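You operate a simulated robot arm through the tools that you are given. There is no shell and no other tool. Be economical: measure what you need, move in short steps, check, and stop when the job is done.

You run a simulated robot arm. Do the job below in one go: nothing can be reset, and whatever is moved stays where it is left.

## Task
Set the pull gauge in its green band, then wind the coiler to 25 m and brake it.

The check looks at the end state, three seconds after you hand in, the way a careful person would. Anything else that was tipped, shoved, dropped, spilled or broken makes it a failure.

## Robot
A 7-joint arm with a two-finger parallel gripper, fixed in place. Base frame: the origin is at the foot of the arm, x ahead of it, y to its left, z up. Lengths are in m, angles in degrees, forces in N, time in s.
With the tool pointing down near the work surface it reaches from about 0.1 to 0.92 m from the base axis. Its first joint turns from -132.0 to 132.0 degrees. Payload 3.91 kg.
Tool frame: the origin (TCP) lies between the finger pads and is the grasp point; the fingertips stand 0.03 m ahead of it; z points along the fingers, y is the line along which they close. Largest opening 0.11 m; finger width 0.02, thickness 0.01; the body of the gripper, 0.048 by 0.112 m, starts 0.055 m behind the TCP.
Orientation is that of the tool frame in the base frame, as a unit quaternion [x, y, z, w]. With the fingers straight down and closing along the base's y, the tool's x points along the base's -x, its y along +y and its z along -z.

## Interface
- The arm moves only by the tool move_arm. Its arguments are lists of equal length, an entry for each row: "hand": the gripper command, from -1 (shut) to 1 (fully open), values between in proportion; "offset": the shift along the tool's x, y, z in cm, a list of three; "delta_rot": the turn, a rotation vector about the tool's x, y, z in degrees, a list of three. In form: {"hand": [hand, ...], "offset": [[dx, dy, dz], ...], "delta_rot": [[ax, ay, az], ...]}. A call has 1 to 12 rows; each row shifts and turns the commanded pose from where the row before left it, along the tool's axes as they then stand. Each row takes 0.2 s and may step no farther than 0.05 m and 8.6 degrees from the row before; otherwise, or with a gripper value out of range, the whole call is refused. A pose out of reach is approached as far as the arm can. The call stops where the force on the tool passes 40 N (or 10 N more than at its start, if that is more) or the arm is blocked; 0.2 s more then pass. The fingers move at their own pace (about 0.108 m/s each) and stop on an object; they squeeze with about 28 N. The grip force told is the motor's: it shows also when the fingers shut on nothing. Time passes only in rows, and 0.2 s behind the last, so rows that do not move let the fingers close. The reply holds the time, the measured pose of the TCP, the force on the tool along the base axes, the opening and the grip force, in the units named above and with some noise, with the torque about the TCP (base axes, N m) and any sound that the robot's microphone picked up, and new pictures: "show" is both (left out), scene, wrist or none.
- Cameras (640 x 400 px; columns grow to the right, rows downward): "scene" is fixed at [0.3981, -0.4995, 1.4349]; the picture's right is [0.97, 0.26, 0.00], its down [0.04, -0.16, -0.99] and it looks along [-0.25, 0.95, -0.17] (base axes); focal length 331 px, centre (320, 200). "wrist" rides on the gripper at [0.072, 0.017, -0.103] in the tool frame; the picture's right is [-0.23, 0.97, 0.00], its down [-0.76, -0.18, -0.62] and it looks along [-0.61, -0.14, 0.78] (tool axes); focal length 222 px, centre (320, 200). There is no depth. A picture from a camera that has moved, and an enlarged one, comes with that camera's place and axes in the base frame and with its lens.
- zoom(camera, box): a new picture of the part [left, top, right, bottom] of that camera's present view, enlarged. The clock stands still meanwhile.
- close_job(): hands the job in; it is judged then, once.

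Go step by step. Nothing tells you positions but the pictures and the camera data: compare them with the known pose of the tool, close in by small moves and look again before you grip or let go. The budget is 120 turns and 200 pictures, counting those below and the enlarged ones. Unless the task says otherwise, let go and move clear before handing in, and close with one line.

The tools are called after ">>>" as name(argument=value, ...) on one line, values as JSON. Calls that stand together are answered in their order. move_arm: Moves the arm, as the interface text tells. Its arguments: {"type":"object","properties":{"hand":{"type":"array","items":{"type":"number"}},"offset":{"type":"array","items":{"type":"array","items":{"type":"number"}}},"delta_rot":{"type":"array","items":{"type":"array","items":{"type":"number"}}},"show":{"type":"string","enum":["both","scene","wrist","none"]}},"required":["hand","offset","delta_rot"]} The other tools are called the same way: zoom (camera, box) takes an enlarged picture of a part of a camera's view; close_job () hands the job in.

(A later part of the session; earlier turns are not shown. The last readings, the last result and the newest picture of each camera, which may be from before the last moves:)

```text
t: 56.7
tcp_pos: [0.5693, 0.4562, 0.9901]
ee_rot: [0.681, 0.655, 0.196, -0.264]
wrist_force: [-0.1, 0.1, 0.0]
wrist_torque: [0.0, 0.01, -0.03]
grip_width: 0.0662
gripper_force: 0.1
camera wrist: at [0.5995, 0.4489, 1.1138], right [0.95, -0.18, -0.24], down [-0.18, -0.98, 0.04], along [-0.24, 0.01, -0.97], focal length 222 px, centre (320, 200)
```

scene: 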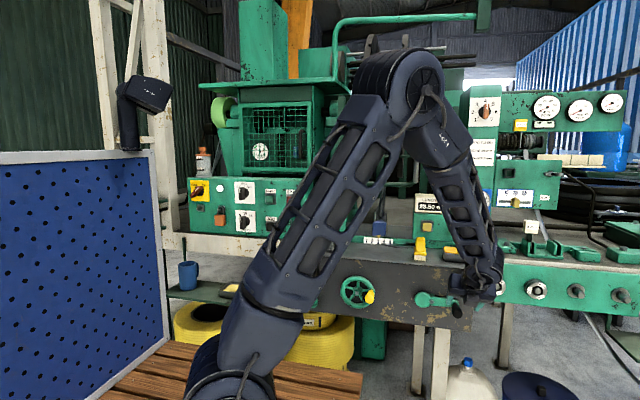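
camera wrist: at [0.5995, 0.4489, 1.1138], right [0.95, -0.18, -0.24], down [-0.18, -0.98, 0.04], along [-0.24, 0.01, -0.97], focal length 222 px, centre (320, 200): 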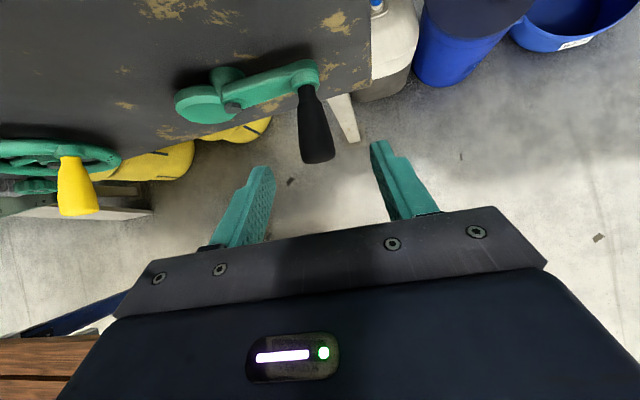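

>>> move_arm(hand=[0.2, 0.2, 0.2], offset=[[0.12, -0.08, 4.05], [0.12, -0.08, 4.05], [0, 0, 0]], delta_rot=[[0, 0, 0], [0, 0, 0], [0, 0, 0]], show="wrist")

```text
t: 57.5
tcp_pos: [0.5611, 0.5075, 0.9282]
ee_rot: [0.681, 0.654, 0.196, -0.265]
wrist_force: [-0.1, 0.0, 0.3]
wrist_torque: [-0.01, 0.01, 0.01]
grip_width: 0.0661
gripper_force: 0.2
camera wrist: at [0.5911, 0.5013, 1.0509], right [0.95, -0.18, -0.24], down [-0.18, -0.98, 0.04], along [-0.24, 0.01, -0.97], focal length 222 px, centre (320, 200)
```

wrist: 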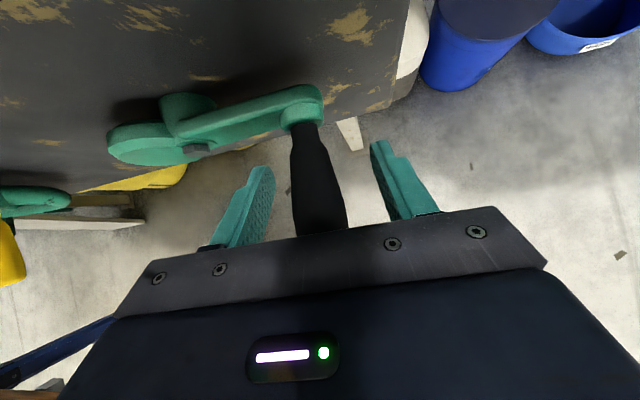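

>>> move_arm(hand=[-1, -1, -1], offset=[[0, 0, 0], [0, 0, 0], [0, 0, 0]], delta_rot=[[0, 0, 0], [0, 0, 0], [0, 0, 0]])

>>> zoom(camera="scene", box=[300, 170, 480, 270])

```text
t: 58.3
tcp_pos: [0.5592, 0.5084, 0.9286]
ee_rot: [0.68, 0.655, 0.195, -0.265]
wrist_force: [-20.2, -4.6, -4.3]
wrist_torque: [0.1, -0.14, -0.14]
grip_width: 0.0282
gripper_force: 45.4
camera wrist: at [0.5895, 0.5015, 1.0508], right [0.95, -0.18, -0.24], down [-0.18, -0.98, 0.04], along [-0.24, 0.0, -0.97], focal length 222 px, centre (320, 200)
```

scene: 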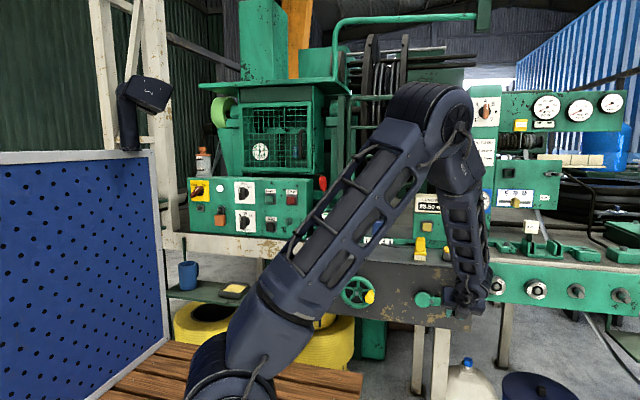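
wrist: 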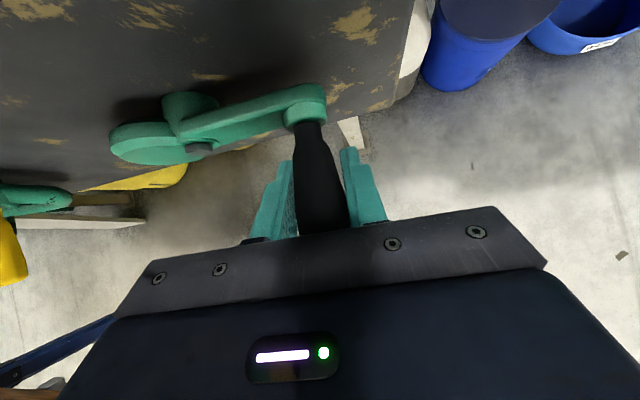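

```text
3.56 times, centred on (390, 220) of scene
camera zoom: at [0.3981, -0.4995, 1.4349], right [0.97, 0.26, 0.0], down [0.04, -0.16, -0.99], along [-0.25, 0.95, -0.17], focal length 1176 px, centre (71, 129)
```

zoom: 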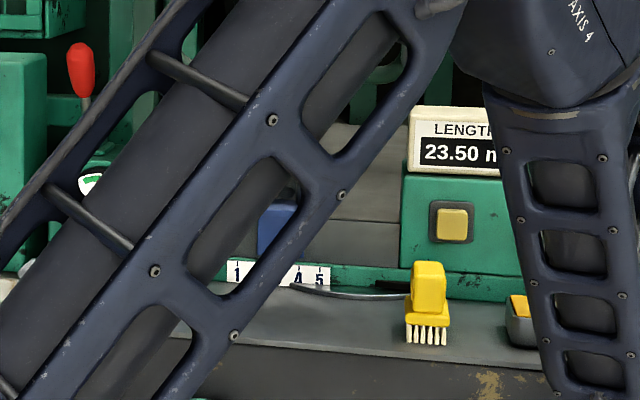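

I'm gripping the crank handle and can read the counter. I'll test 15° clockwise.

>>> move_arm(hand=[-1, -1, -1], offset=[[-0.55, -0.07, 0.7], [-0.54, -0.08, 0.69], [0, 0, 0]], delta_rot=[[0, 0, 0], [0, 0, 0], [0, 0, 0]], show="none")

>>> zoom(camera="scene", box=[300, 170, 480, 270])

```text
t: 58.7
tcp_pos: [0.5601, 0.509, 0.9282]
ee_rot: [0.68, 0.654, 0.198, -0.266]
wrist_force: [-11.7, -19.2, 20.8]
wrist_torque: [-0.1, -0.09, -0.22]
grip_width: 0.0284
gripper_force: 44.9
stopped in row 1: the force on the tool passed its limit at 52 N (the readings are from after the stop); the commanded pose is now the measured one
```

```text
3.56 times, centred on (390, 220) of scene
camera zoom: at [0.3981, -0.4995, 1.4349], right [0.97, 0.26, 0.0], down [0.04, -0.16, -0.99], along [-0.25, 0.95, -0.17], focal length 1176 px, centre (71, 129)
```

zoom: 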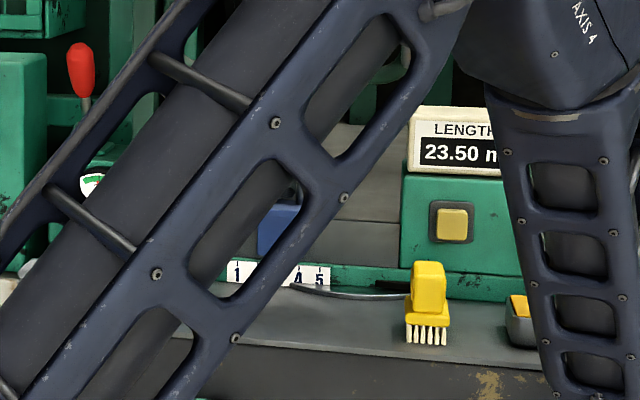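

It resists going down. I'll try it gently the other way.

>>> move_arm(hand=[-1, -1, -1, -1], offset=[[-0.07, -0.1, 0], [0.27, -0.04, -0.35], [0.27, -0.04, -0.35], [0, 0, 0]], delta_rot=[[0, 0, 0], [0, 0, 0], [0, 0, 0], [0, 0, 0]], show="none")

>>> zoom(camera="scene", box=[300, 170, 480, 270])

```text
t: 59.4
tcp_pos: [0.5592, 0.5087, 0.9287]
ee_rot: [0.681, 0.654, 0.195, -0.265]
wrist_force: [9.6, 19.1, -15.2]
wrist_torque: [0.17, 0.06, 0.21]
grip_width: 0.0283
gripper_force: 44.6
stopped in row 3: the force on the tool passed its limit at 51 N (the readings are from after the stop); the commanded pose is now the measured one
```

```text
3.56 times, centred on (390, 220) of scene
camera zoom: at [0.3981, -0.4995, 1.4349], right [0.97, 0.26, 0.0], down [0.04, -0.16, -0.99], along [-0.25, 0.95, -0.17], focal length 1176 px, centre (71, 129)
```

zoom: 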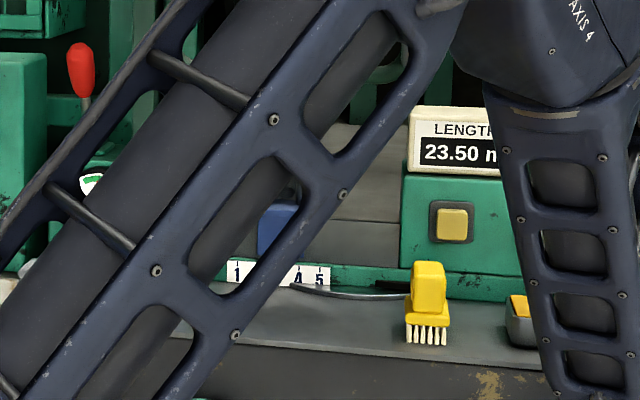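

The crank is locked both ways, so the brake is already on. It is probably the red lever by the pull gauge, but I want a closer look at both levers first. I'll let go and back off.

>>> move_arm(hand=[0.36, 0.36, 0.36, 0.36, 0.36, 0.36, 0.36, 0.36], offset=[[0, 0, 0], [0, 0, 0], [0, 0, -4], [0, 0, -4], [0, 0, -4], [3, 0, -3], [3, 0, -3], [0, 0, 0]], delta_rot=[[0, 0, 0], [0, 0, 0], [0, 0, 0], [0, 0, 0], [0, 0, 0], [0, 0, 0], [0, 0, 0], [0, 0, 0]], show="none")

>>> move_arm(hand=[0.36, 0.36, 0.36, 0.36, 0.36, 0.36, 0.36], offset=[[0, 0, 0], [0, 0, 0], [0, 0, 0], [0, 0, 0], [0, 0, 0], [0, 0, 0], [0, 0, 0]], delta_rot=[[0, 8, 0], [0, 8, 0], [0, 8, 0], [0, 8, 0], [0, 8, 0], [0, 8, 0], [0, 8, 0]])

```text
t: 61.2
tcp_pos: [0.5764, 0.4443, 1.1064]
ee_rot: [0.681, 0.654, 0.196, -0.265]
wrist_force: [-1.5, -0.1, -0.5]
wrist_torque: [0.0, 0.02, 0.0]
grip_width: 0.0749
gripper_force: 0.0
```

```text
t: 62.8
tcp_pos: [0.5771, 0.444, 1.1082]
ee_rot: [-0.509, -0.453, -0.493, 0.542]
wrist_force: [0.1, 0.5, -0.2]
wrist_torque: [-0.02, 0.01, 0.04]
grip_width: 0.0747
gripper_force: 0.1
camera wrist: at [0.6001, 0.3352, 1.1691], right [0.95, 0.01, -0.33], down [-0.26, -0.57, -0.78], along [-0.19, 0.82, -0.53], focal length 222 px, centre (320, 200)
```

scene: 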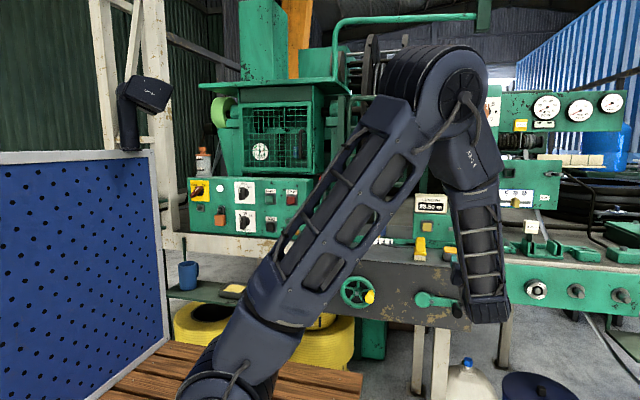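
wrist: 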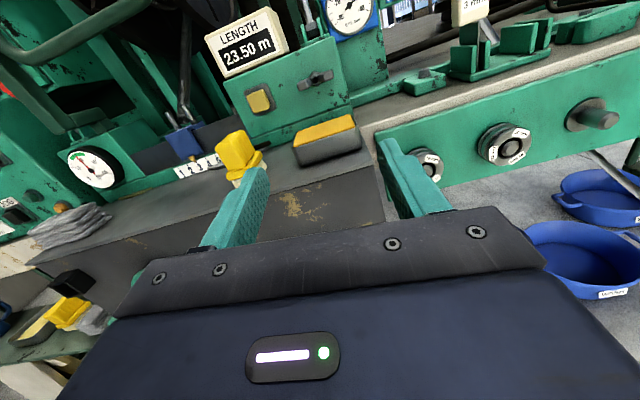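

>>> move_arm(hand=[0.36, 0.36, 0.36, 0.36, 0.36], offset=[[4, 0, 0], [4, -1, 0], [4, -1, 0], [4, -1, 0], [4, -1, 0]], delta_rot=[[0, 0, -6], [0, 0, 0], [0, 0, 0], [0, 0, 0], [0, 0, 0]], show="wrist")

>>> zoom(camera="wrist", box=[20, 0, 260, 150])

>>> zoom(camera="wrist", box=[200, 40, 440, 190])

```text
t: 64.0
tcp_pos: [0.5412, 0.4312, 1.3058]
ee_rot: [0.485, 0.479, 0.52, -0.514]
wrist_force: [0.9, -0.8, -0.1]
wrist_torque: [0.02, 0.01, 0.1]
grip_width: 0.075
gripper_force: 0.0
camera wrist: at [0.5572, 0.3216, 1.3706], right [0.97, 0.0, -0.23], down [-0.19, -0.57, -0.8], along [-0.13, 0.82, -0.55], focal length 222 px, centre (320, 200)
```

wrist: 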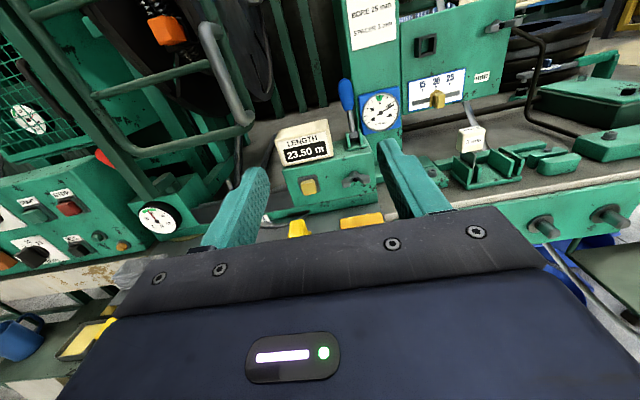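

```text
2.67 times, centred on (140, 75) of wrist
camera zoom: at [0.5572, 0.3216, 1.3706], right [0.97, 0.0, -0.23], down [-0.19, -0.57, -0.8], along [-0.13, 0.82, -0.55], focal length 592 px, centre (800, 533)
```

zoom: 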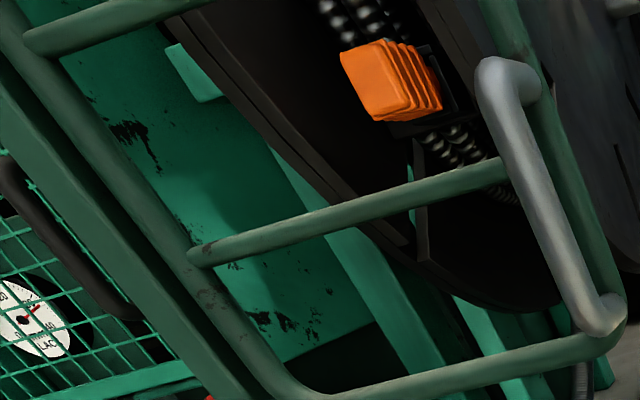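

```text
2.67 times, centred on (320, 115) of wrist
camera zoom: at [0.5572, 0.3216, 1.3706], right [0.97, 0.0, -0.23], down [-0.19, -0.57, -0.8], along [-0.13, 0.82, -0.55], focal length 592 px, centre (320, 427)
```

zoom: 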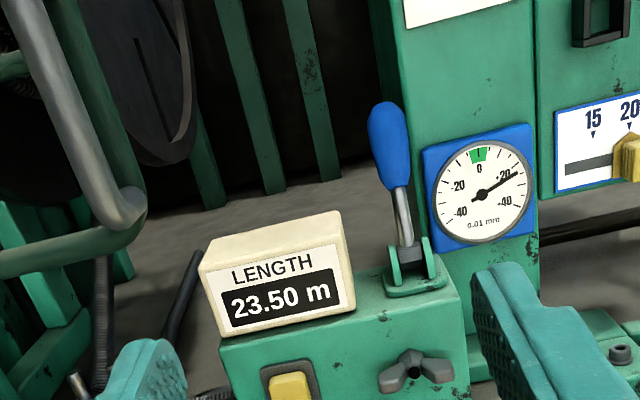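

The blue lever matches the blue-framed dial, so the red lever is the likely coiler brake. I'll move left to look at it closely.

>>> move_arm(hand=[-0.1, -0.1, -0.1, -0.1, -0.1, -0.1, -0.1, -0.1, -0.1, -0.1], offset=[[0.3, -4, 0.3], [0.3, -4, 0.3], [0.3, -4, 0.3], [0.3, -4, 0.3], [0.3, -4, 0.3], [0.3, -4, 0.3], [0, -4, 1.5], [0, -4, 1.5], [0, -4, 1.5], [0, -3, 1.5]], delta_rot=[[0, -4, 0], [0, 0, 0], [0, 0, 0], [0, 0, 0], [0, 0, 0], [0, 0, 0], [0, 0, 0], [0, 0, 0], [0, 0, 0], [0, 0, 0]])

>>> zoom(camera="wrist", box=[180, 0, 480, 187])

```text
t: 66.2
tcp_pos: [0.1512, 0.5141, 1.3253]
ee_rot: [0.503, 0.497, 0.503, -0.497]
wrist_force: [-0.2, 0.2, -1.0]
wrist_torque: [0.02, 0.04, -0.01]
grip_width: 0.0494
gripper_force: 0.1
camera wrist: at [0.1685, 0.4094, 1.3969], right [0.97, -0.01, -0.23], down [-0.19, -0.62, -0.76], along [-0.13, 0.78, -0.61], focal length 222 px, centre (320, 200)
```

scene: 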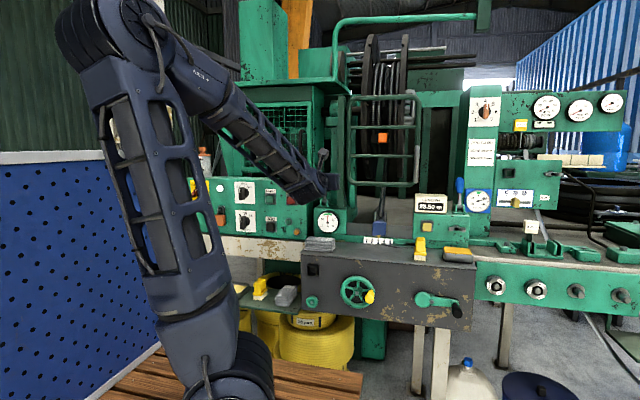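
wrist: 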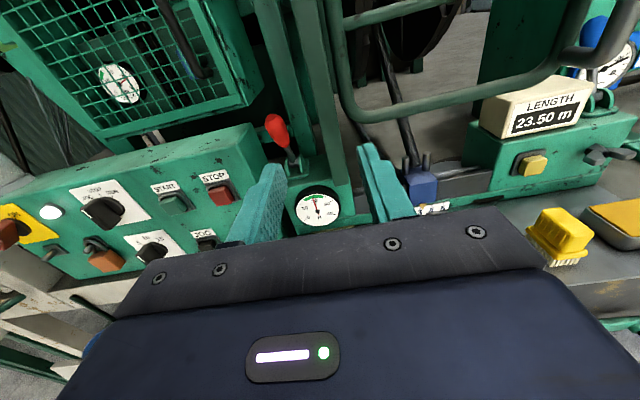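

```text
2.13 times, centred on (330, 94) of wrist
camera zoom: at [0.1685, 0.4094, 1.3969], right [0.97, -0.01, -0.23], down [-0.19, -0.62, -0.76], along [-0.13, 0.78, -0.61], focal length 474 px, centre (299, 427)
```

zoom: 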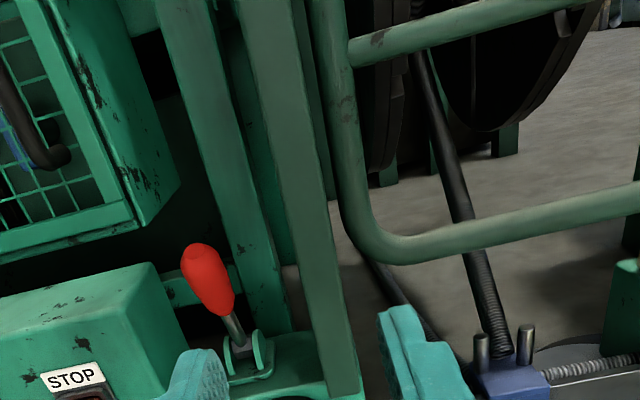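

The red knob is confirmed near (0.0755, 0.765, 1.278), leaning slightly toward me, and the pull gauge still reads 20. I'll approach it with a narrow opening.

>>> move_arm(hand=[-0.1, -0.1, -0.1, -0.1, -0.1, -0.1], offset=[[0, -3.7, 2], [-1.5, -3.6, 3], [-1.5, 0, 4], [0, 0, 4], [0, 0, 3], [0, 0, 0]], delta_rot=[[0, 0, 0], [0, 0, 0], [0, 0, 0], [0, 0, 0], [0, 0, 0], [0, 0, 0]])

```text
t: 67.6
tcp_pos: [0.08, 0.6742, 1.2954]
ee_rot: [0.502, 0.498, 0.502, -0.498]
wrist_force: [-0.5, -0.4, 0.8]
wrist_torque: [0.03, -0.01, -0.01]
grip_width: 0.0494
gripper_force: 0.2
camera wrist: at [0.0965, 0.5701, 1.3665], right [0.97, -0.01, -0.23], down [-0.18, -0.62, -0.76], along [-0.13, 0.78, -0.61], focal length 222 px, centre (320, 200)
```

scene: 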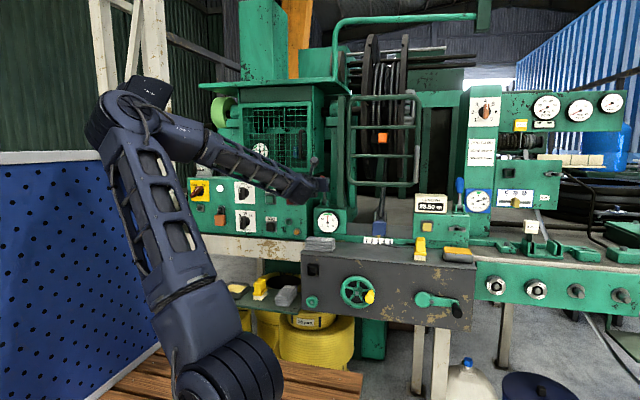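
wrist: 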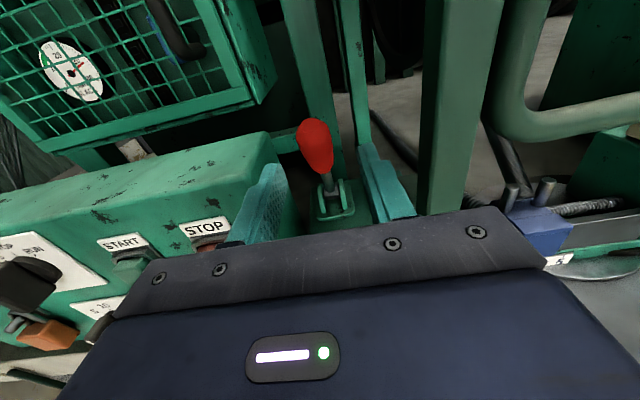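

The lever's pivot is near (0.076, 0.80, 1.20), so it leans about 24° toward me. I'll move onto the knob and grip it.

>>> move_arm(hand=[-0.1, -0.1, -0.1, -0.1], offset=[[0, -0.5, 4], [0, 0, 2], [-0.3, 0, 2], [0, 0, 0]], delta_rot=[[0, 0, 0], [0, 0, 0], [0, 0, 0], [0, 0, 0]], show="wrist")

```text
t: 68.6
tcp_pos: [0.0763, 0.7548, 1.2917]
ee_rot: [0.502, 0.497, 0.503, -0.497]
wrist_force: [-1.1, 1.2, 0.1]
wrist_torque: [0.01, -0.02, 0.0]
grip_width: 0.0492
gripper_force: 0.1
camera wrist: at [0.0924, 0.6512, 1.363], right [0.97, -0.01, -0.23], down [-0.18, -0.62, -0.76], along [-0.13, 0.78, -0.61], focal length 222 px, centre (320, 200)
```

wrist: 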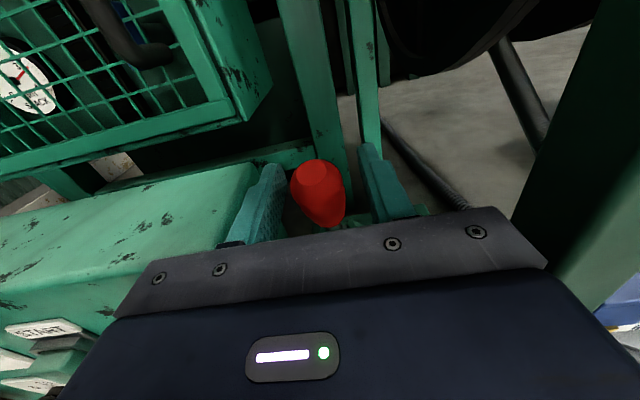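

>>> move_arm(hand=[-1, -1, -1], offset=[[0, 0, 0], [0, 0, 0], [0, 0, 0]], delta_rot=[[0, 0, 0], [0, 0, 0], [0, 0, 0]], show="wrist")

```text
t: 69.4
tcp_pos: [0.0761, 0.7553, 1.2917]
ee_rot: [0.503, 0.497, 0.502, -0.498]
wrist_force: [-12.6, 0.9, 1.1]
wrist_torque: [0.06, 0.16, 0.1]
grip_width: 0.03
gripper_force: 44.9
camera wrist: at [0.0911, 0.6512, 1.363], right [0.97, -0.01, -0.23], down [-0.18, -0.62, -0.76], along [-0.13, 0.78, -0.61], focal length 222 px, centre (320, 200)
```

wrist: 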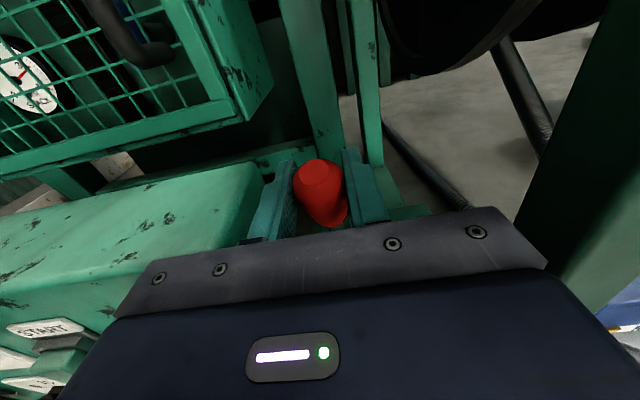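

Gripped. I'll push it away from me along its arc in a small step and see whether it moves.

>>> move_arm(hand=[-1, -1, -1], offset=[[0.53, -0.1, 1.32], [0.34, 0, 1.38], [0, 0, 0]], delta_rot=[[0, 0, 0], [0, -4, 0], [0, 0, 0]])

```text
t: 70.0
tcp_pos: [0.0751, 0.7748, 1.2994]
ee_rot: [0.515, 0.511, 0.488, -0.485]
wrist_force: [-5.4, -36.5, 5.5]
wrist_torque: [-0.79, 0.9, 2.62]
grip_width: 0.0299
gripper_force: 44.9
stopped in row 2: the force on the tool passed its limit at 64 N (the readings are from after the stop); the commanded pose is now the measured one
camera wrist: at [0.0913, 0.6754, 1.3758], right [0.97, -0.02, -0.23], down [-0.18, -0.66, -0.73], along [-0.14, 0.75, -0.65], focal length 222 px, centre (320, 200)
```

scene: 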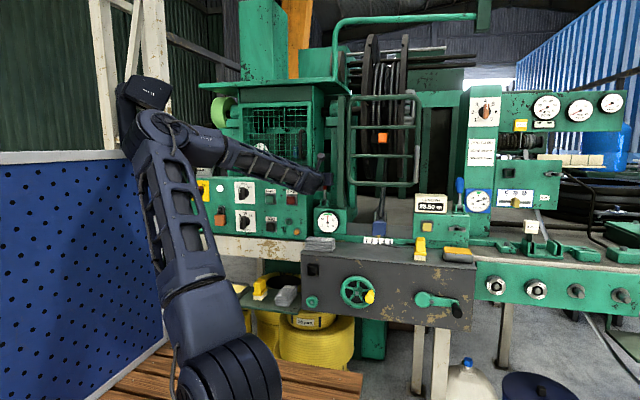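
wrist: 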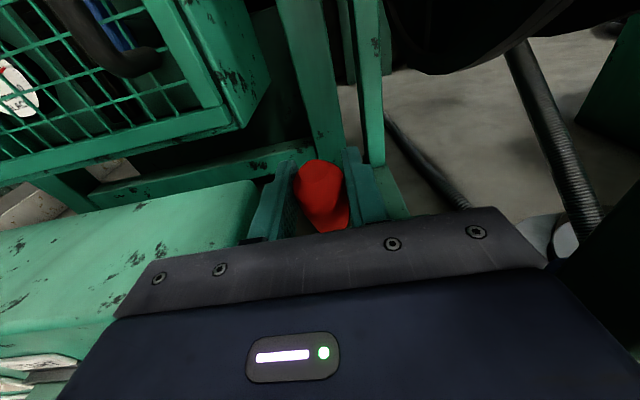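

The lever moves, but the gripper body met the control box's front. I'll let go, pitch the tool down 32° to lift the body above the box, and re-grip.

>>> move_arm(hand=[-0.1, -0.1, -0.1, -0.1, -0.1, -0.1, -0.1], offset=[[0, 0, -0.3], [0, 0, 0], [0, 0, 0], [0, 0, 0], [0, 0, 0], [0, 0, 0], [0, 0, 0]], delta_rot=[[0, 0, 0], [0, 0, 0], [0, -8, 0], [0, -8, 0], [0, -8, 0], [0, -8, 0], [0, 0, 0]])

```text
t: 71.6
tcp_pos: [0.0745, 0.774, 1.2964]
ee_rot: [0.63, 0.626, 0.327, -0.324]
wrist_force: [1.0, -0.3, -0.5]
wrist_torque: [-0.01, 0.02, 0.0]
grip_width: 0.0495
gripper_force: 0.1
camera wrist: at [0.0921, 0.7308, 1.4153], right [0.97, -0.14, -0.18], down [-0.18, -0.95, -0.26], along [-0.14, 0.29, -0.95], focal length 222 px, centre (320, 200)
```

scene: 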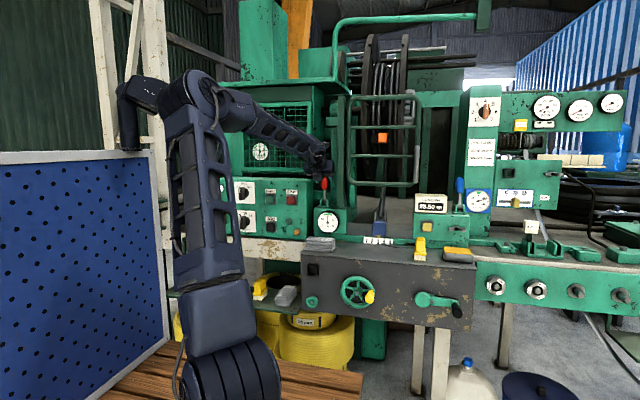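
wrist: 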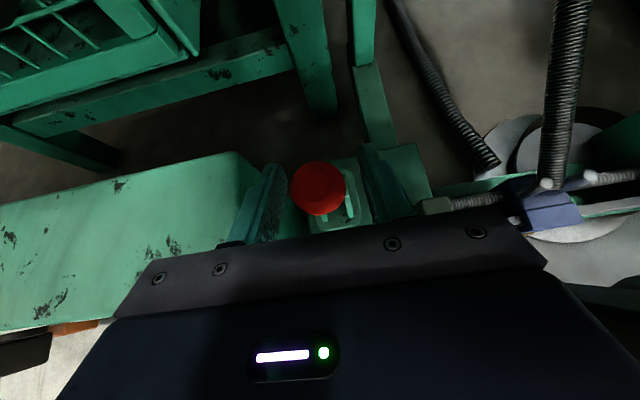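

>>> move_arm(hand=[-1, -1, -1, -1, -1, -1], offset=[[0, 0, 0], [0, 0, 0], [0, 0, 0], [1.03, 0, 0.99], [0.88, 0, 1.12], [0, 0, 0]], delta_rot=[[0, 0, 0], [0, 0, 0], [0, 0, 0], [0, 0, 0], [0, 0, 0], [0, 0, 0]])

```text
t: 73.0
tcp_pos: [0.0752, 0.8018, 1.3011]
ee_rot: [0.63, 0.626, 0.327, -0.324]
wrist_force: [-4.8, -9.3, -3.3]
wrist_torque: [-0.92, -0.07, 0.12]
grip_width: 0.0301
gripper_force: 45.3
camera wrist: at [0.0915, 0.7589, 1.419], right [0.97, -0.14, -0.18], down [-0.18, -0.95, -0.26], along [-0.14, 0.29, -0.95], focal length 222 px, centre (320, 200)
```

scene: 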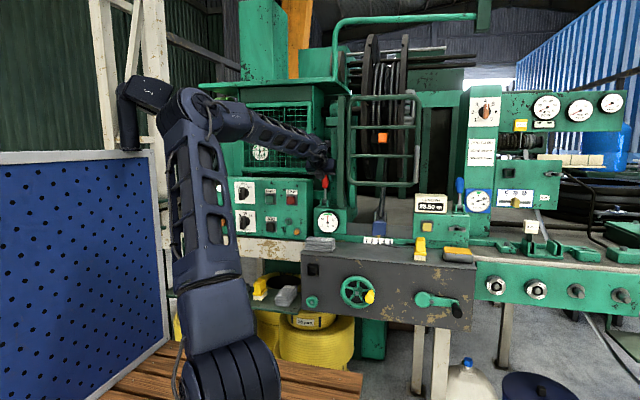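
wrist: 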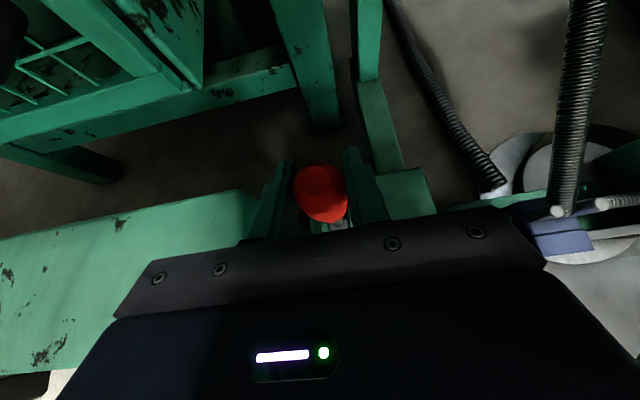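

The lever is now about upright and moves with light resistance. I'll carry on toward its far stop.

>>> move_arm(hand=[-1, -1, -1, -1], offset=[[0.7, 0, 1.22], [0.52, 0, 1.29], [0.35, 0, 1.3], [0, 0, 0]], delta_rot=[[0, 0, 0], [0, 0, 0], [0, 0, 0], [0, 0, 0]])

>>> zoom(camera="scene", box=[290, 150, 390, 250])

```text
t: 74.0
tcp_pos: [0.0748, 0.8417, 1.2936]
ee_rot: [0.629, 0.625, 0.328, -0.325]
wrist_force: [-8.4, 5.2, 20.3]
wrist_torque: [-0.53, -0.03, 0.02]
grip_width: 0.0293
gripper_force: 44.9
camera wrist: at [0.0915, 0.7991, 1.4114], right [0.97, -0.14, -0.18], down [-0.18, -0.95, -0.27], along [-0.14, 0.29, -0.95], focal length 222 px, centre (320, 200)
```

scene: 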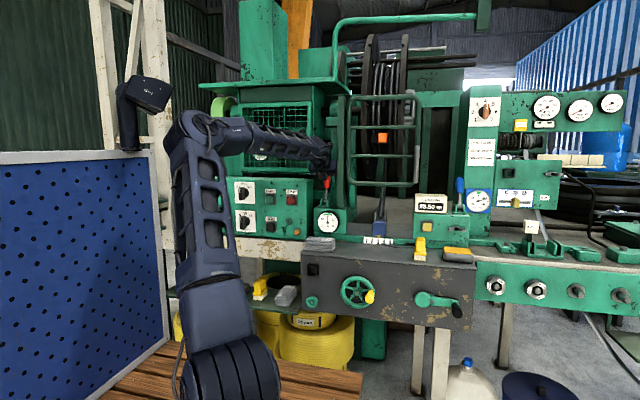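
wrist: 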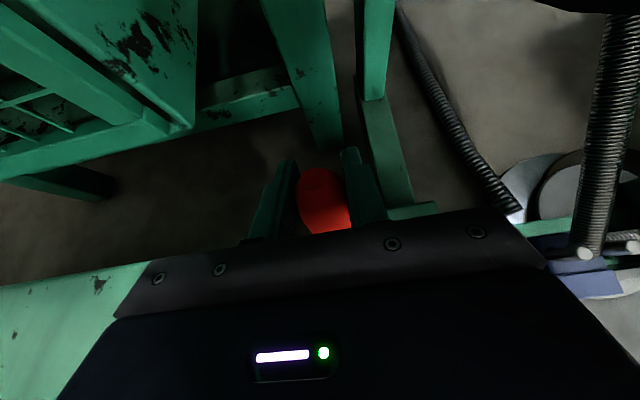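

```text
4.00 times, centred on (340, 200) of scene
camera zoom: at [0.3981, -0.4995, 1.4349], right [0.97, 0.26, 0.0], down [0.04, -0.16, -0.99], along [-0.25, 0.95, -0.17], focal length 1323 px, centre (240, 200)
```

zoom: 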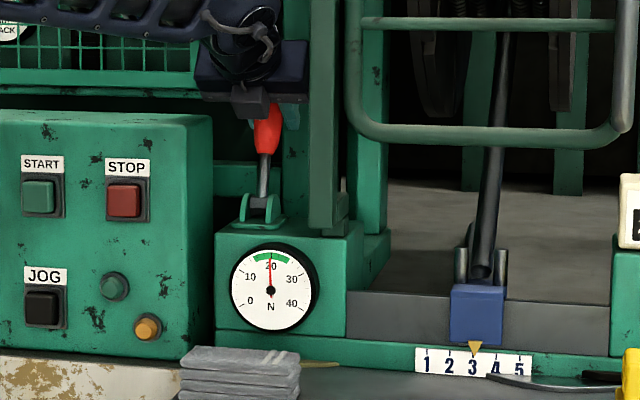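

>>> move_arm(hand=[-1, -1], offset=[[0.15, 0, 1.0], [0, 0, 0]], delta_rot=[[0, 0, 0], [0, 0, 0]], show="none")

```text
t: 74.6
tcp_pos: [0.0748, 0.85, 1.2887]
ee_rot: [0.63, 0.625, 0.328, -0.324]
wrist_force: [-8.9, -22.4, 21.5]
wrist_torque: [-0.46, 0.19, -0.12]
grip_width: 0.0295
gripper_force: 45.0
```

The lever is at its far stop. I'll let go and back out along the tool axis, then return to the crank.

>>> move_arm(hand=[-0.1, -0.1, -0.1, -0.1, -0.1, -0.1, -0.1, -0.1], offset=[[0, 0, -0.2], [0, 0, 0], [0, 0, -4], [0, 0, -4], [-2, 0, -4], [-3, 1, -3.5], [-3, 3, -2], [0, 0, 0]], delta_rot=[[0, 0, 0], [0, 0, 0], [0, 0, 0], [0, 0, 0], [0, 0, 0], [0, 0, 0], [0, 0, 0], [0, 0, 0]])

>>> zoom(camera="scene", box=[290, 150, 390, 250])

```text
t: 76.4
tcp_pos: [0.1135, 0.66, 1.3247]
ee_rot: [0.63, 0.626, 0.327, -0.323]
wrist_force: [-5.1, 1.6, 1.9]
wrist_torque: [0.07, 0.01, 0.21]
grip_width: 0.0469
gripper_force: 0.0
camera wrist: at [0.1303, 0.6173, 1.4425], right [0.97, -0.14, -0.18], down [-0.18, -0.95, -0.26], along [-0.14, 0.29, -0.95], focal length 222 px, centre (320, 200)
```

scene: 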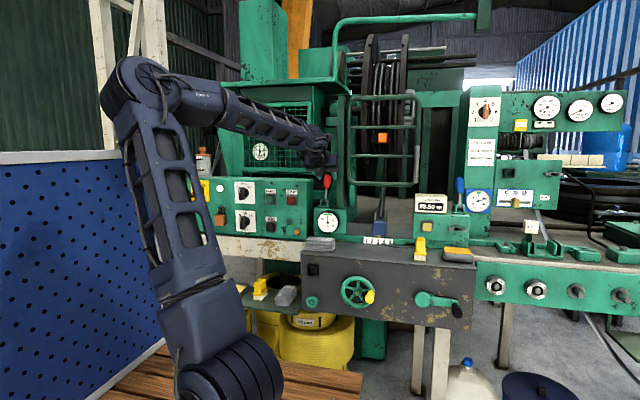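
wrist: 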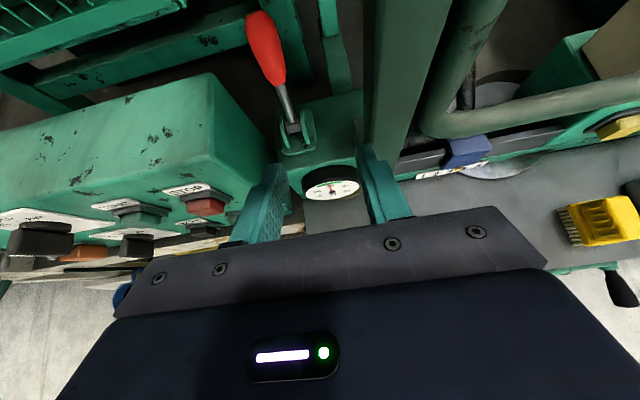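

```text
4.00 times, centred on (340, 200) of scene
camera zoom: at [0.3981, -0.4995, 1.4349], right [0.97, 0.26, 0.0], down [0.04, -0.16, -0.99], along [-0.25, 0.95, -0.17], focal length 1323 px, centre (240, 200)
```

zoom: 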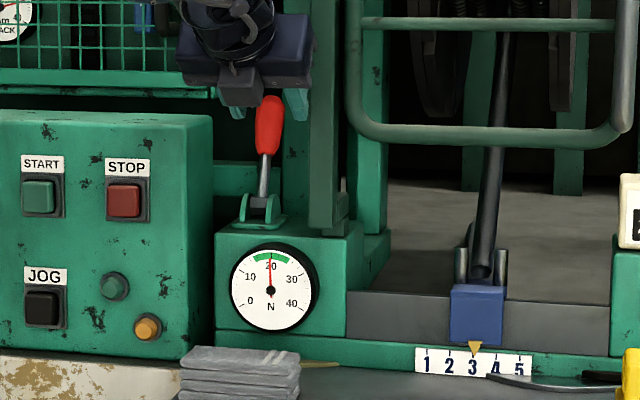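

The lever has flipped to the far side and the gauge still reads 20. I'll ease off the post and travel back to the crank.

>>> move_arm(hand=[-0.1, -0.1, -0.1, -0.1], offset=[[-2, -1.5, -2.86], [-2.3, 0, -3.27], [-2.3, 0, -3.27], [-2.3, 1, -3.27]], delta_rot=[[0, 0, 0], [0, 0, 0], [0, 0, 0], [0, 0, 0]], show="none")

>>> move_arm(hand=[0.2, 0.2, 0.2, 0.2, 0.2, 0.2, 0.2, 0.2, 0.2, 0.2, 0.2], offset=[[-0.4, 4.2, -0.6], [-0.4, 4.2, -0.6], [-2, 4.2, 0.63], [-2, 4.2, 0.63], [-2, 4.2, 0.63], [-2, 4.2, 0.63], [-2, 4.2, 0.63], [-2, 4.2, 0.63], [-2, 4.2, 0.63], [-2, 4.2, 0.63], [-2, 4, 0.63]], delta_rot=[[0, 0, 0], [0, 0, 0], [0, 0, 0], [0, 0, 0], [0, 0, 0], [0, 0, 0], [0, 0, 0], [0, 0, 0], [0, 0, 0], [0, 0, 0], [0, 0, 0]])

```text
t: 77.4
tcp_pos: [0.1069, 0.506, 1.3242]
ee_rot: [0.63, 0.625, 0.328, -0.324]
wrist_force: [0.3, -0.2, -1.3]
wrist_torque: [-0.01, 0.02, 0.01]
grip_width: 0.0494
gripper_force: 0.1
```

```text
t: 79.8
tcp_pos: [0.5677, 0.4307, 1.1461]
ee_rot: [0.629, 0.626, 0.328, -0.324]
wrist_force: [-1.1, 0.8, 0.4]
wrist_torque: [-0.05, -0.04, -0.05]
grip_width: 0.066
gripper_force: 0.0
camera wrist: at [0.5838, 0.3873, 1.264], right [0.97, -0.14, -0.18], down [-0.18, -0.95, -0.26], along [-0.14, 0.29, -0.95], focal length 222 px, centre (320, 200)
```

scene: 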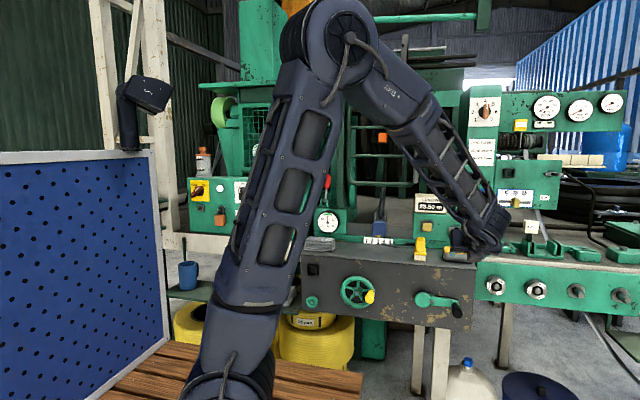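
wrist: 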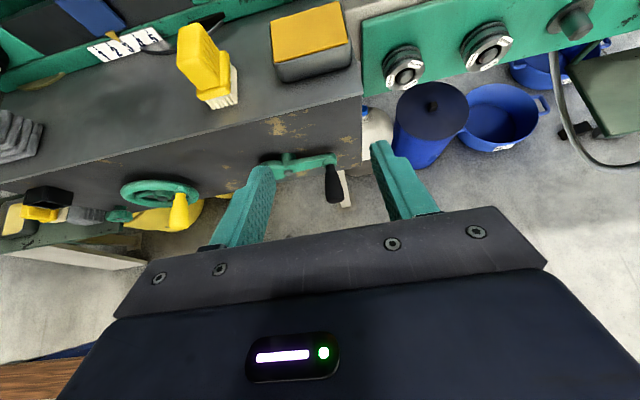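

>>> move_arm(hand=[0.2, 0.2, 0.2, 0.2, 0.2], offset=[[-3.34, -0.22, 2.64], [-3.34, -0.22, 2.64], [-3.34, -0.22, 2.64], [-3.34, -0.22, 2.64], [0, 0, 0]], delta_rot=[[0, 0, 0], [0, 0, 0], [0, 0, 0], [0, 0, 0], [0, 0, 0]], show="wrist")

```text
t: 81.0
tcp_pos: [0.5592, 0.4405, 0.9775]
ee_rot: [0.63, 0.625, 0.328, -0.324]
wrist_force: [0.3, -0.8, 0.3]
wrist_torque: [0.0, -0.01, 0.0]
grip_width: 0.0661
gripper_force: 0.0
camera wrist: at [0.5757, 0.3969, 1.0941], right [0.97, -0.14, -0.18], down [-0.18, -0.95, -0.26], along [-0.14, 0.29, -0.95], focal length 222 px, centre (320, 200)
```

wrist: 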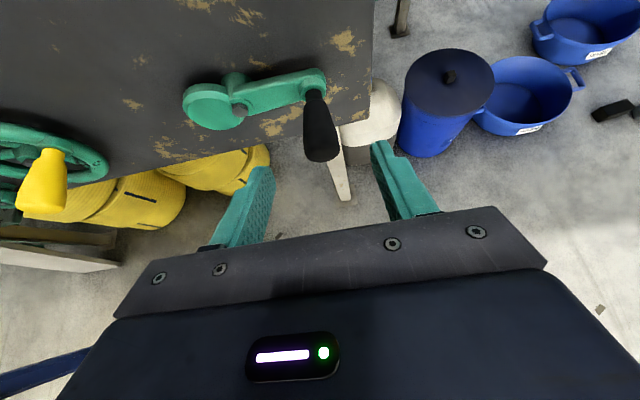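

>>> move_arm(hand=[0.2, 0.2, 0.2, -1, -1, -1], offset=[[-0.09, 0, 4.03], [-0.09, 0, 4.03], [0, 0, 0], [0, 0, 0], [0, 0, 0], [0, 0, 0]], delta_rot=[[0, 0, 0], [0, 0, 0], [0, 0, 0], [0, 0, 0], [0, 0, 0], [0, 0, 0]], show="wrist")

```text
t: 82.4
tcp_pos: [0.5599, 0.5054, 0.9272]
ee_rot: [0.63, 0.626, 0.327, -0.323]
wrist_force: [-0.2, 4.4, -1.5]
wrist_torque: [-0.01, -0.01, 0.01]
grip_width: 0.0285
gripper_force: 45.0
camera wrist: at [0.5766, 0.4617, 1.0456], right [0.97, -0.14, -0.18], down [-0.18, -0.95, -0.26], along [-0.14, 0.29, -0.95], focal length 222 px, centre (320, 200)
```

wrist: 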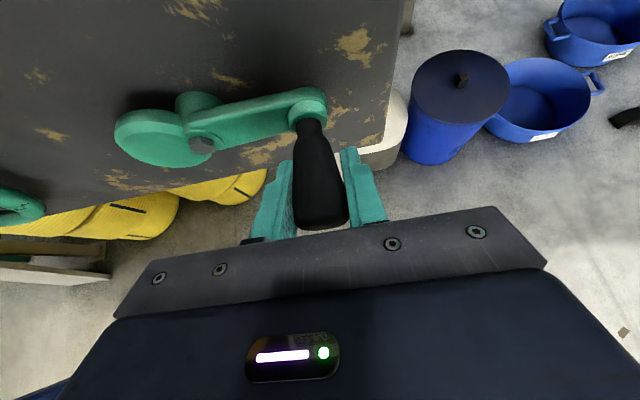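

Gripped well again. I'll try the crank clockwise by about 20°.

>>> move_arm(hand=[-1, -1, -1], offset=[[-0.96, 0.02, 0.67], [-0.95, -0.18, 0.67], [0, 0, 0]], delta_rot=[[0, 0, 0], [0, 0, 0], [0, 0, 0]])

>>> zoom(camera="scene", box=[300, 170, 480, 270])

```text
t: 82.7
tcp_pos: [0.5605, 0.5049, 0.9265]
ee_rot: [0.627, 0.626, 0.331, -0.324]
wrist_force: [-12.7, -23.1, 20.7]
wrist_torque: [-0.03, -0.07, -0.02]
grip_width: 0.0284
gripper_force: 45.0
stopped in row 1: the force on the tool passed its limit at 59 N (the readings are from after the stop); the commanded pose is now the measured one
camera wrist: at [0.5761, 0.461, 1.0451], right [0.97, -0.14, -0.18], down [-0.18, -0.94, -0.27], along [-0.13, 0.3, -0.95], focal length 222 px, centre (320, 200)
```

scene: 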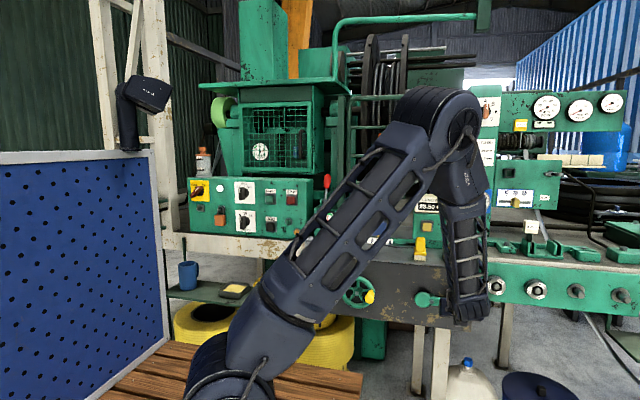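
wrist: 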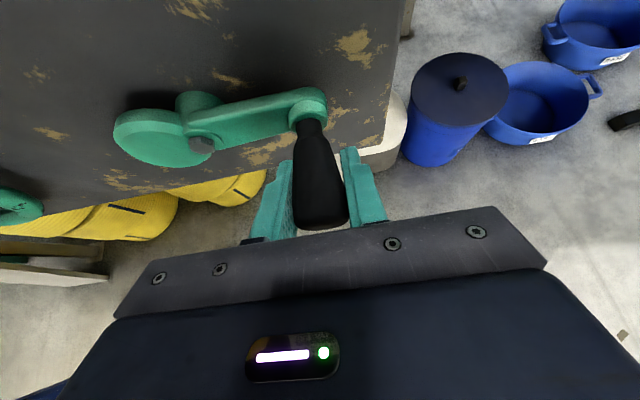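

```text
3.56 times, centred on (390, 220) of scene
camera zoom: at [0.3981, -0.4995, 1.4349], right [0.97, 0.26, 0.0], down [0.04, -0.16, -0.99], along [-0.25, 0.95, -0.17], focal length 1176 px, centre (71, 129)
```

zoom: 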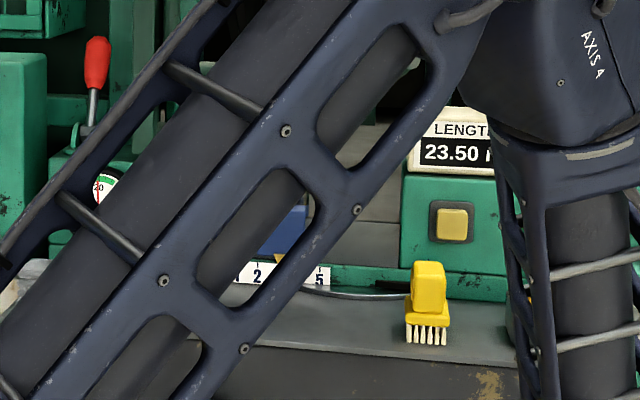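

Still stiff clockwise. I'll try counter-clockwise.

>>> move_arm(hand=[-1, -1, -1, -1, -1], offset=[[0.1, -0.05, -0.07], [0.4, -0.03, -0.28], [0.4, -0.05, -0.28], [0.4, -0.07, -0.28], [0, 0, 0]], delta_rot=[[0, 0, 0], [0, 0, 0], [0, 0, 0], [0, 0, 0], [0, 0, 0]], show="wrist")

>>> zoom(camera="scene", box=[300, 170, 480, 270])

```text
t: 83.9
tcp_pos: [0.5577, 0.5052, 0.9422]
ee_rot: [0.628, 0.625, 0.331, -0.325]
wrist_force: [-10.5, -25.6, 2.9]
wrist_torque: [0.11, -0.08, -0.16]
grip_width: 0.0283
gripper_force: 44.3
camera wrist: at [0.5746, 0.4612, 1.0603], right [0.97, -0.14, -0.18], down [-0.18, -0.94, -0.27], along [-0.13, 0.3, -0.95], focal length 222 px, centre (320, 200)
```

wrist: 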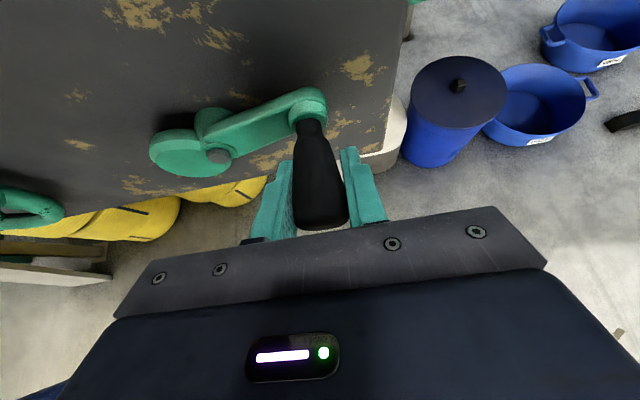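

```text
3.56 times, centred on (390, 220) of scene
camera zoom: at [0.3981, -0.4995, 1.4349], right [0.97, 0.26, 0.0], down [0.04, -0.16, -0.99], along [-0.25, 0.95, -0.17], focal length 1176 px, centre (71, 129)
```

zoom: 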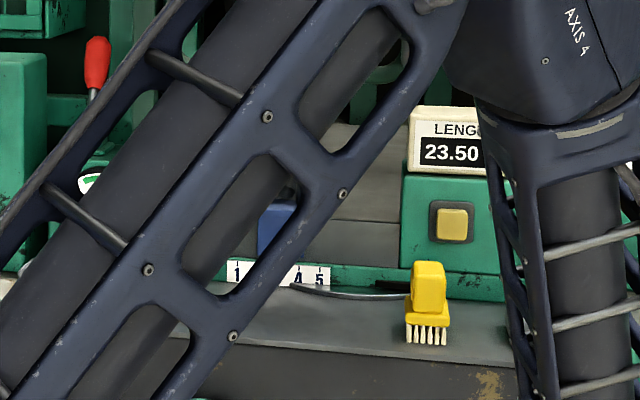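

It moves counter-clockwise: the crank is one-way, and the red lever was the brake. I'll wind on and check forces and the counter.

>>> move_arm(hand=[-1, -1, -1, -1, -1, -1], offset=[[-0.06, -0.05, -0.08], [0.72, -0.37, -0.51], [0.66, -0.49, -0.47], [0.6, -0.6, -0.43], [0.52, -0.69, -0.37], [0, 0, 0]], delta_rot=[[0, 0, 0], [0, 0, 0], [0, 0, 0], [0, 0, 0], [0, 0, 0], [0, 0, 0]], show="none")

>>> zoom(camera="scene", box=[300, 170, 480, 270])

```text
t: 85.0
tcp_pos: [0.5446, 0.5044, 0.9725]
ee_rot: [0.627, 0.624, 0.335, -0.325]
wrist_force: [-7.2, -10.4, 18.6]
wrist_torque: [0.83, -0.07, 0.19]
grip_width: 0.0283
gripper_force: 44.7
stopped in row 5: the force on the tool passed its limit at 45 N (the readings are from after the stop); the commanded pose is now the measured one
```

```text
3.56 times, centred on (390, 220) of scene
camera zoom: at [0.3981, -0.4995, 1.4349], right [0.97, 0.26, 0.0], down [0.04, -0.16, -0.99], along [-0.25, 0.95, -0.17], focal length 1176 px, centre (71, 129)
```

zoom: 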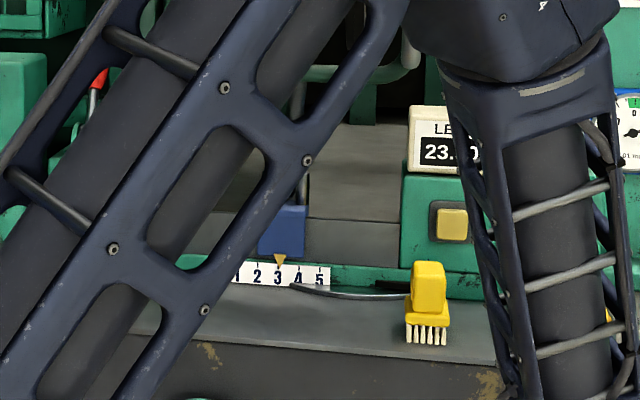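

>>> move_arm(hand=[-1, -1, -1, -1, -1, -1], offset=[[0.53, -0.65, -0.41], [0.47, -0.73, -0.33], [0.39, -0.81, -0.27], [0.29, -0.87, -0.2], [0.19, -0.91, -0.13], [0.08, -0.93, -0.06]], delta_rot=[[0, 0, 0], [0, 0, 0], [0, 0, 0], [0, 0, 0], [0, 0, 0], [0, 0, 0]], show="none")

```text
t: 85.4
tcp_pos: [0.5421, 0.5054, 0.9748]
ee_rot: [0.629, 0.623, 0.334, -0.323]
wrist_force: [-10.3, -1.7, 14.9]
wrist_torque: [-0.22, -0.04, -0.23]
grip_width: 0.0283
gripper_force: 44.6
stopped in row 1: the force on the tool passed its limit at 48 N (the readings are from after the stop); the commanded pose is now the measured one
```

>>> move_arm(hand=[-1, -1, -1, -1], offset=[[0.28, -0.33, -0.2], [0.25, -0.35, -0.18], [0.24, -0.37, -0.16], [0, 0, 0]], delta_rot=[[0, 0, 0], [0, 0, 0], [0, 0, 0], [0, 0, 0]])

```text
t: 86.4
tcp_pos: [0.5336, 0.5051, 0.984]
ee_rot: [0.63, 0.623, 0.334, -0.322]
wrist_force: [4.4, 18.5, 13.4]
wrist_torque: [-0.13, 0.02, 0.04]
grip_width: 0.0283
gripper_force: 44.8
camera wrist: at [0.5481, 0.4608, 1.1007], right [0.97, -0.15, -0.18], down [-0.19, -0.94, -0.27], along [-0.13, 0.3, -0.95], focal length 222 px, centre (320, 200)
```

scene: 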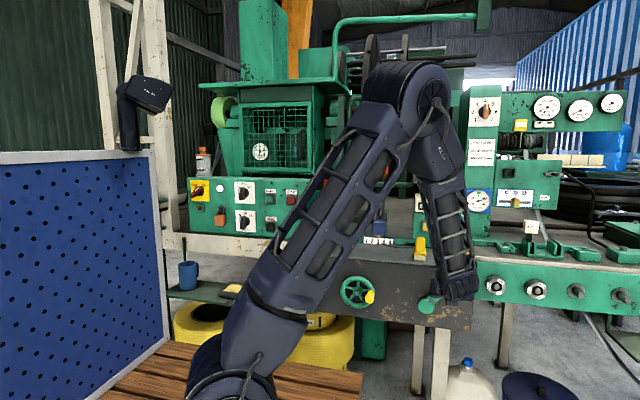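
wrist: 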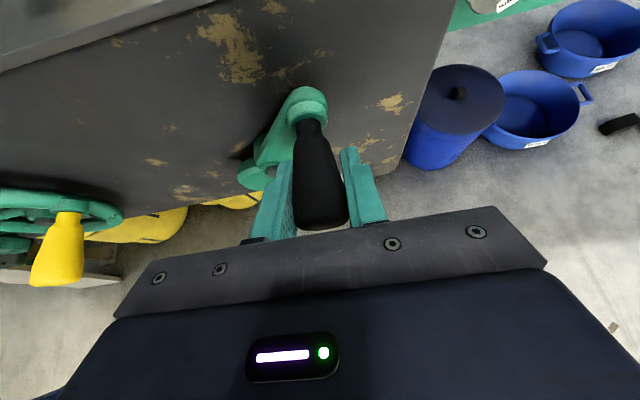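

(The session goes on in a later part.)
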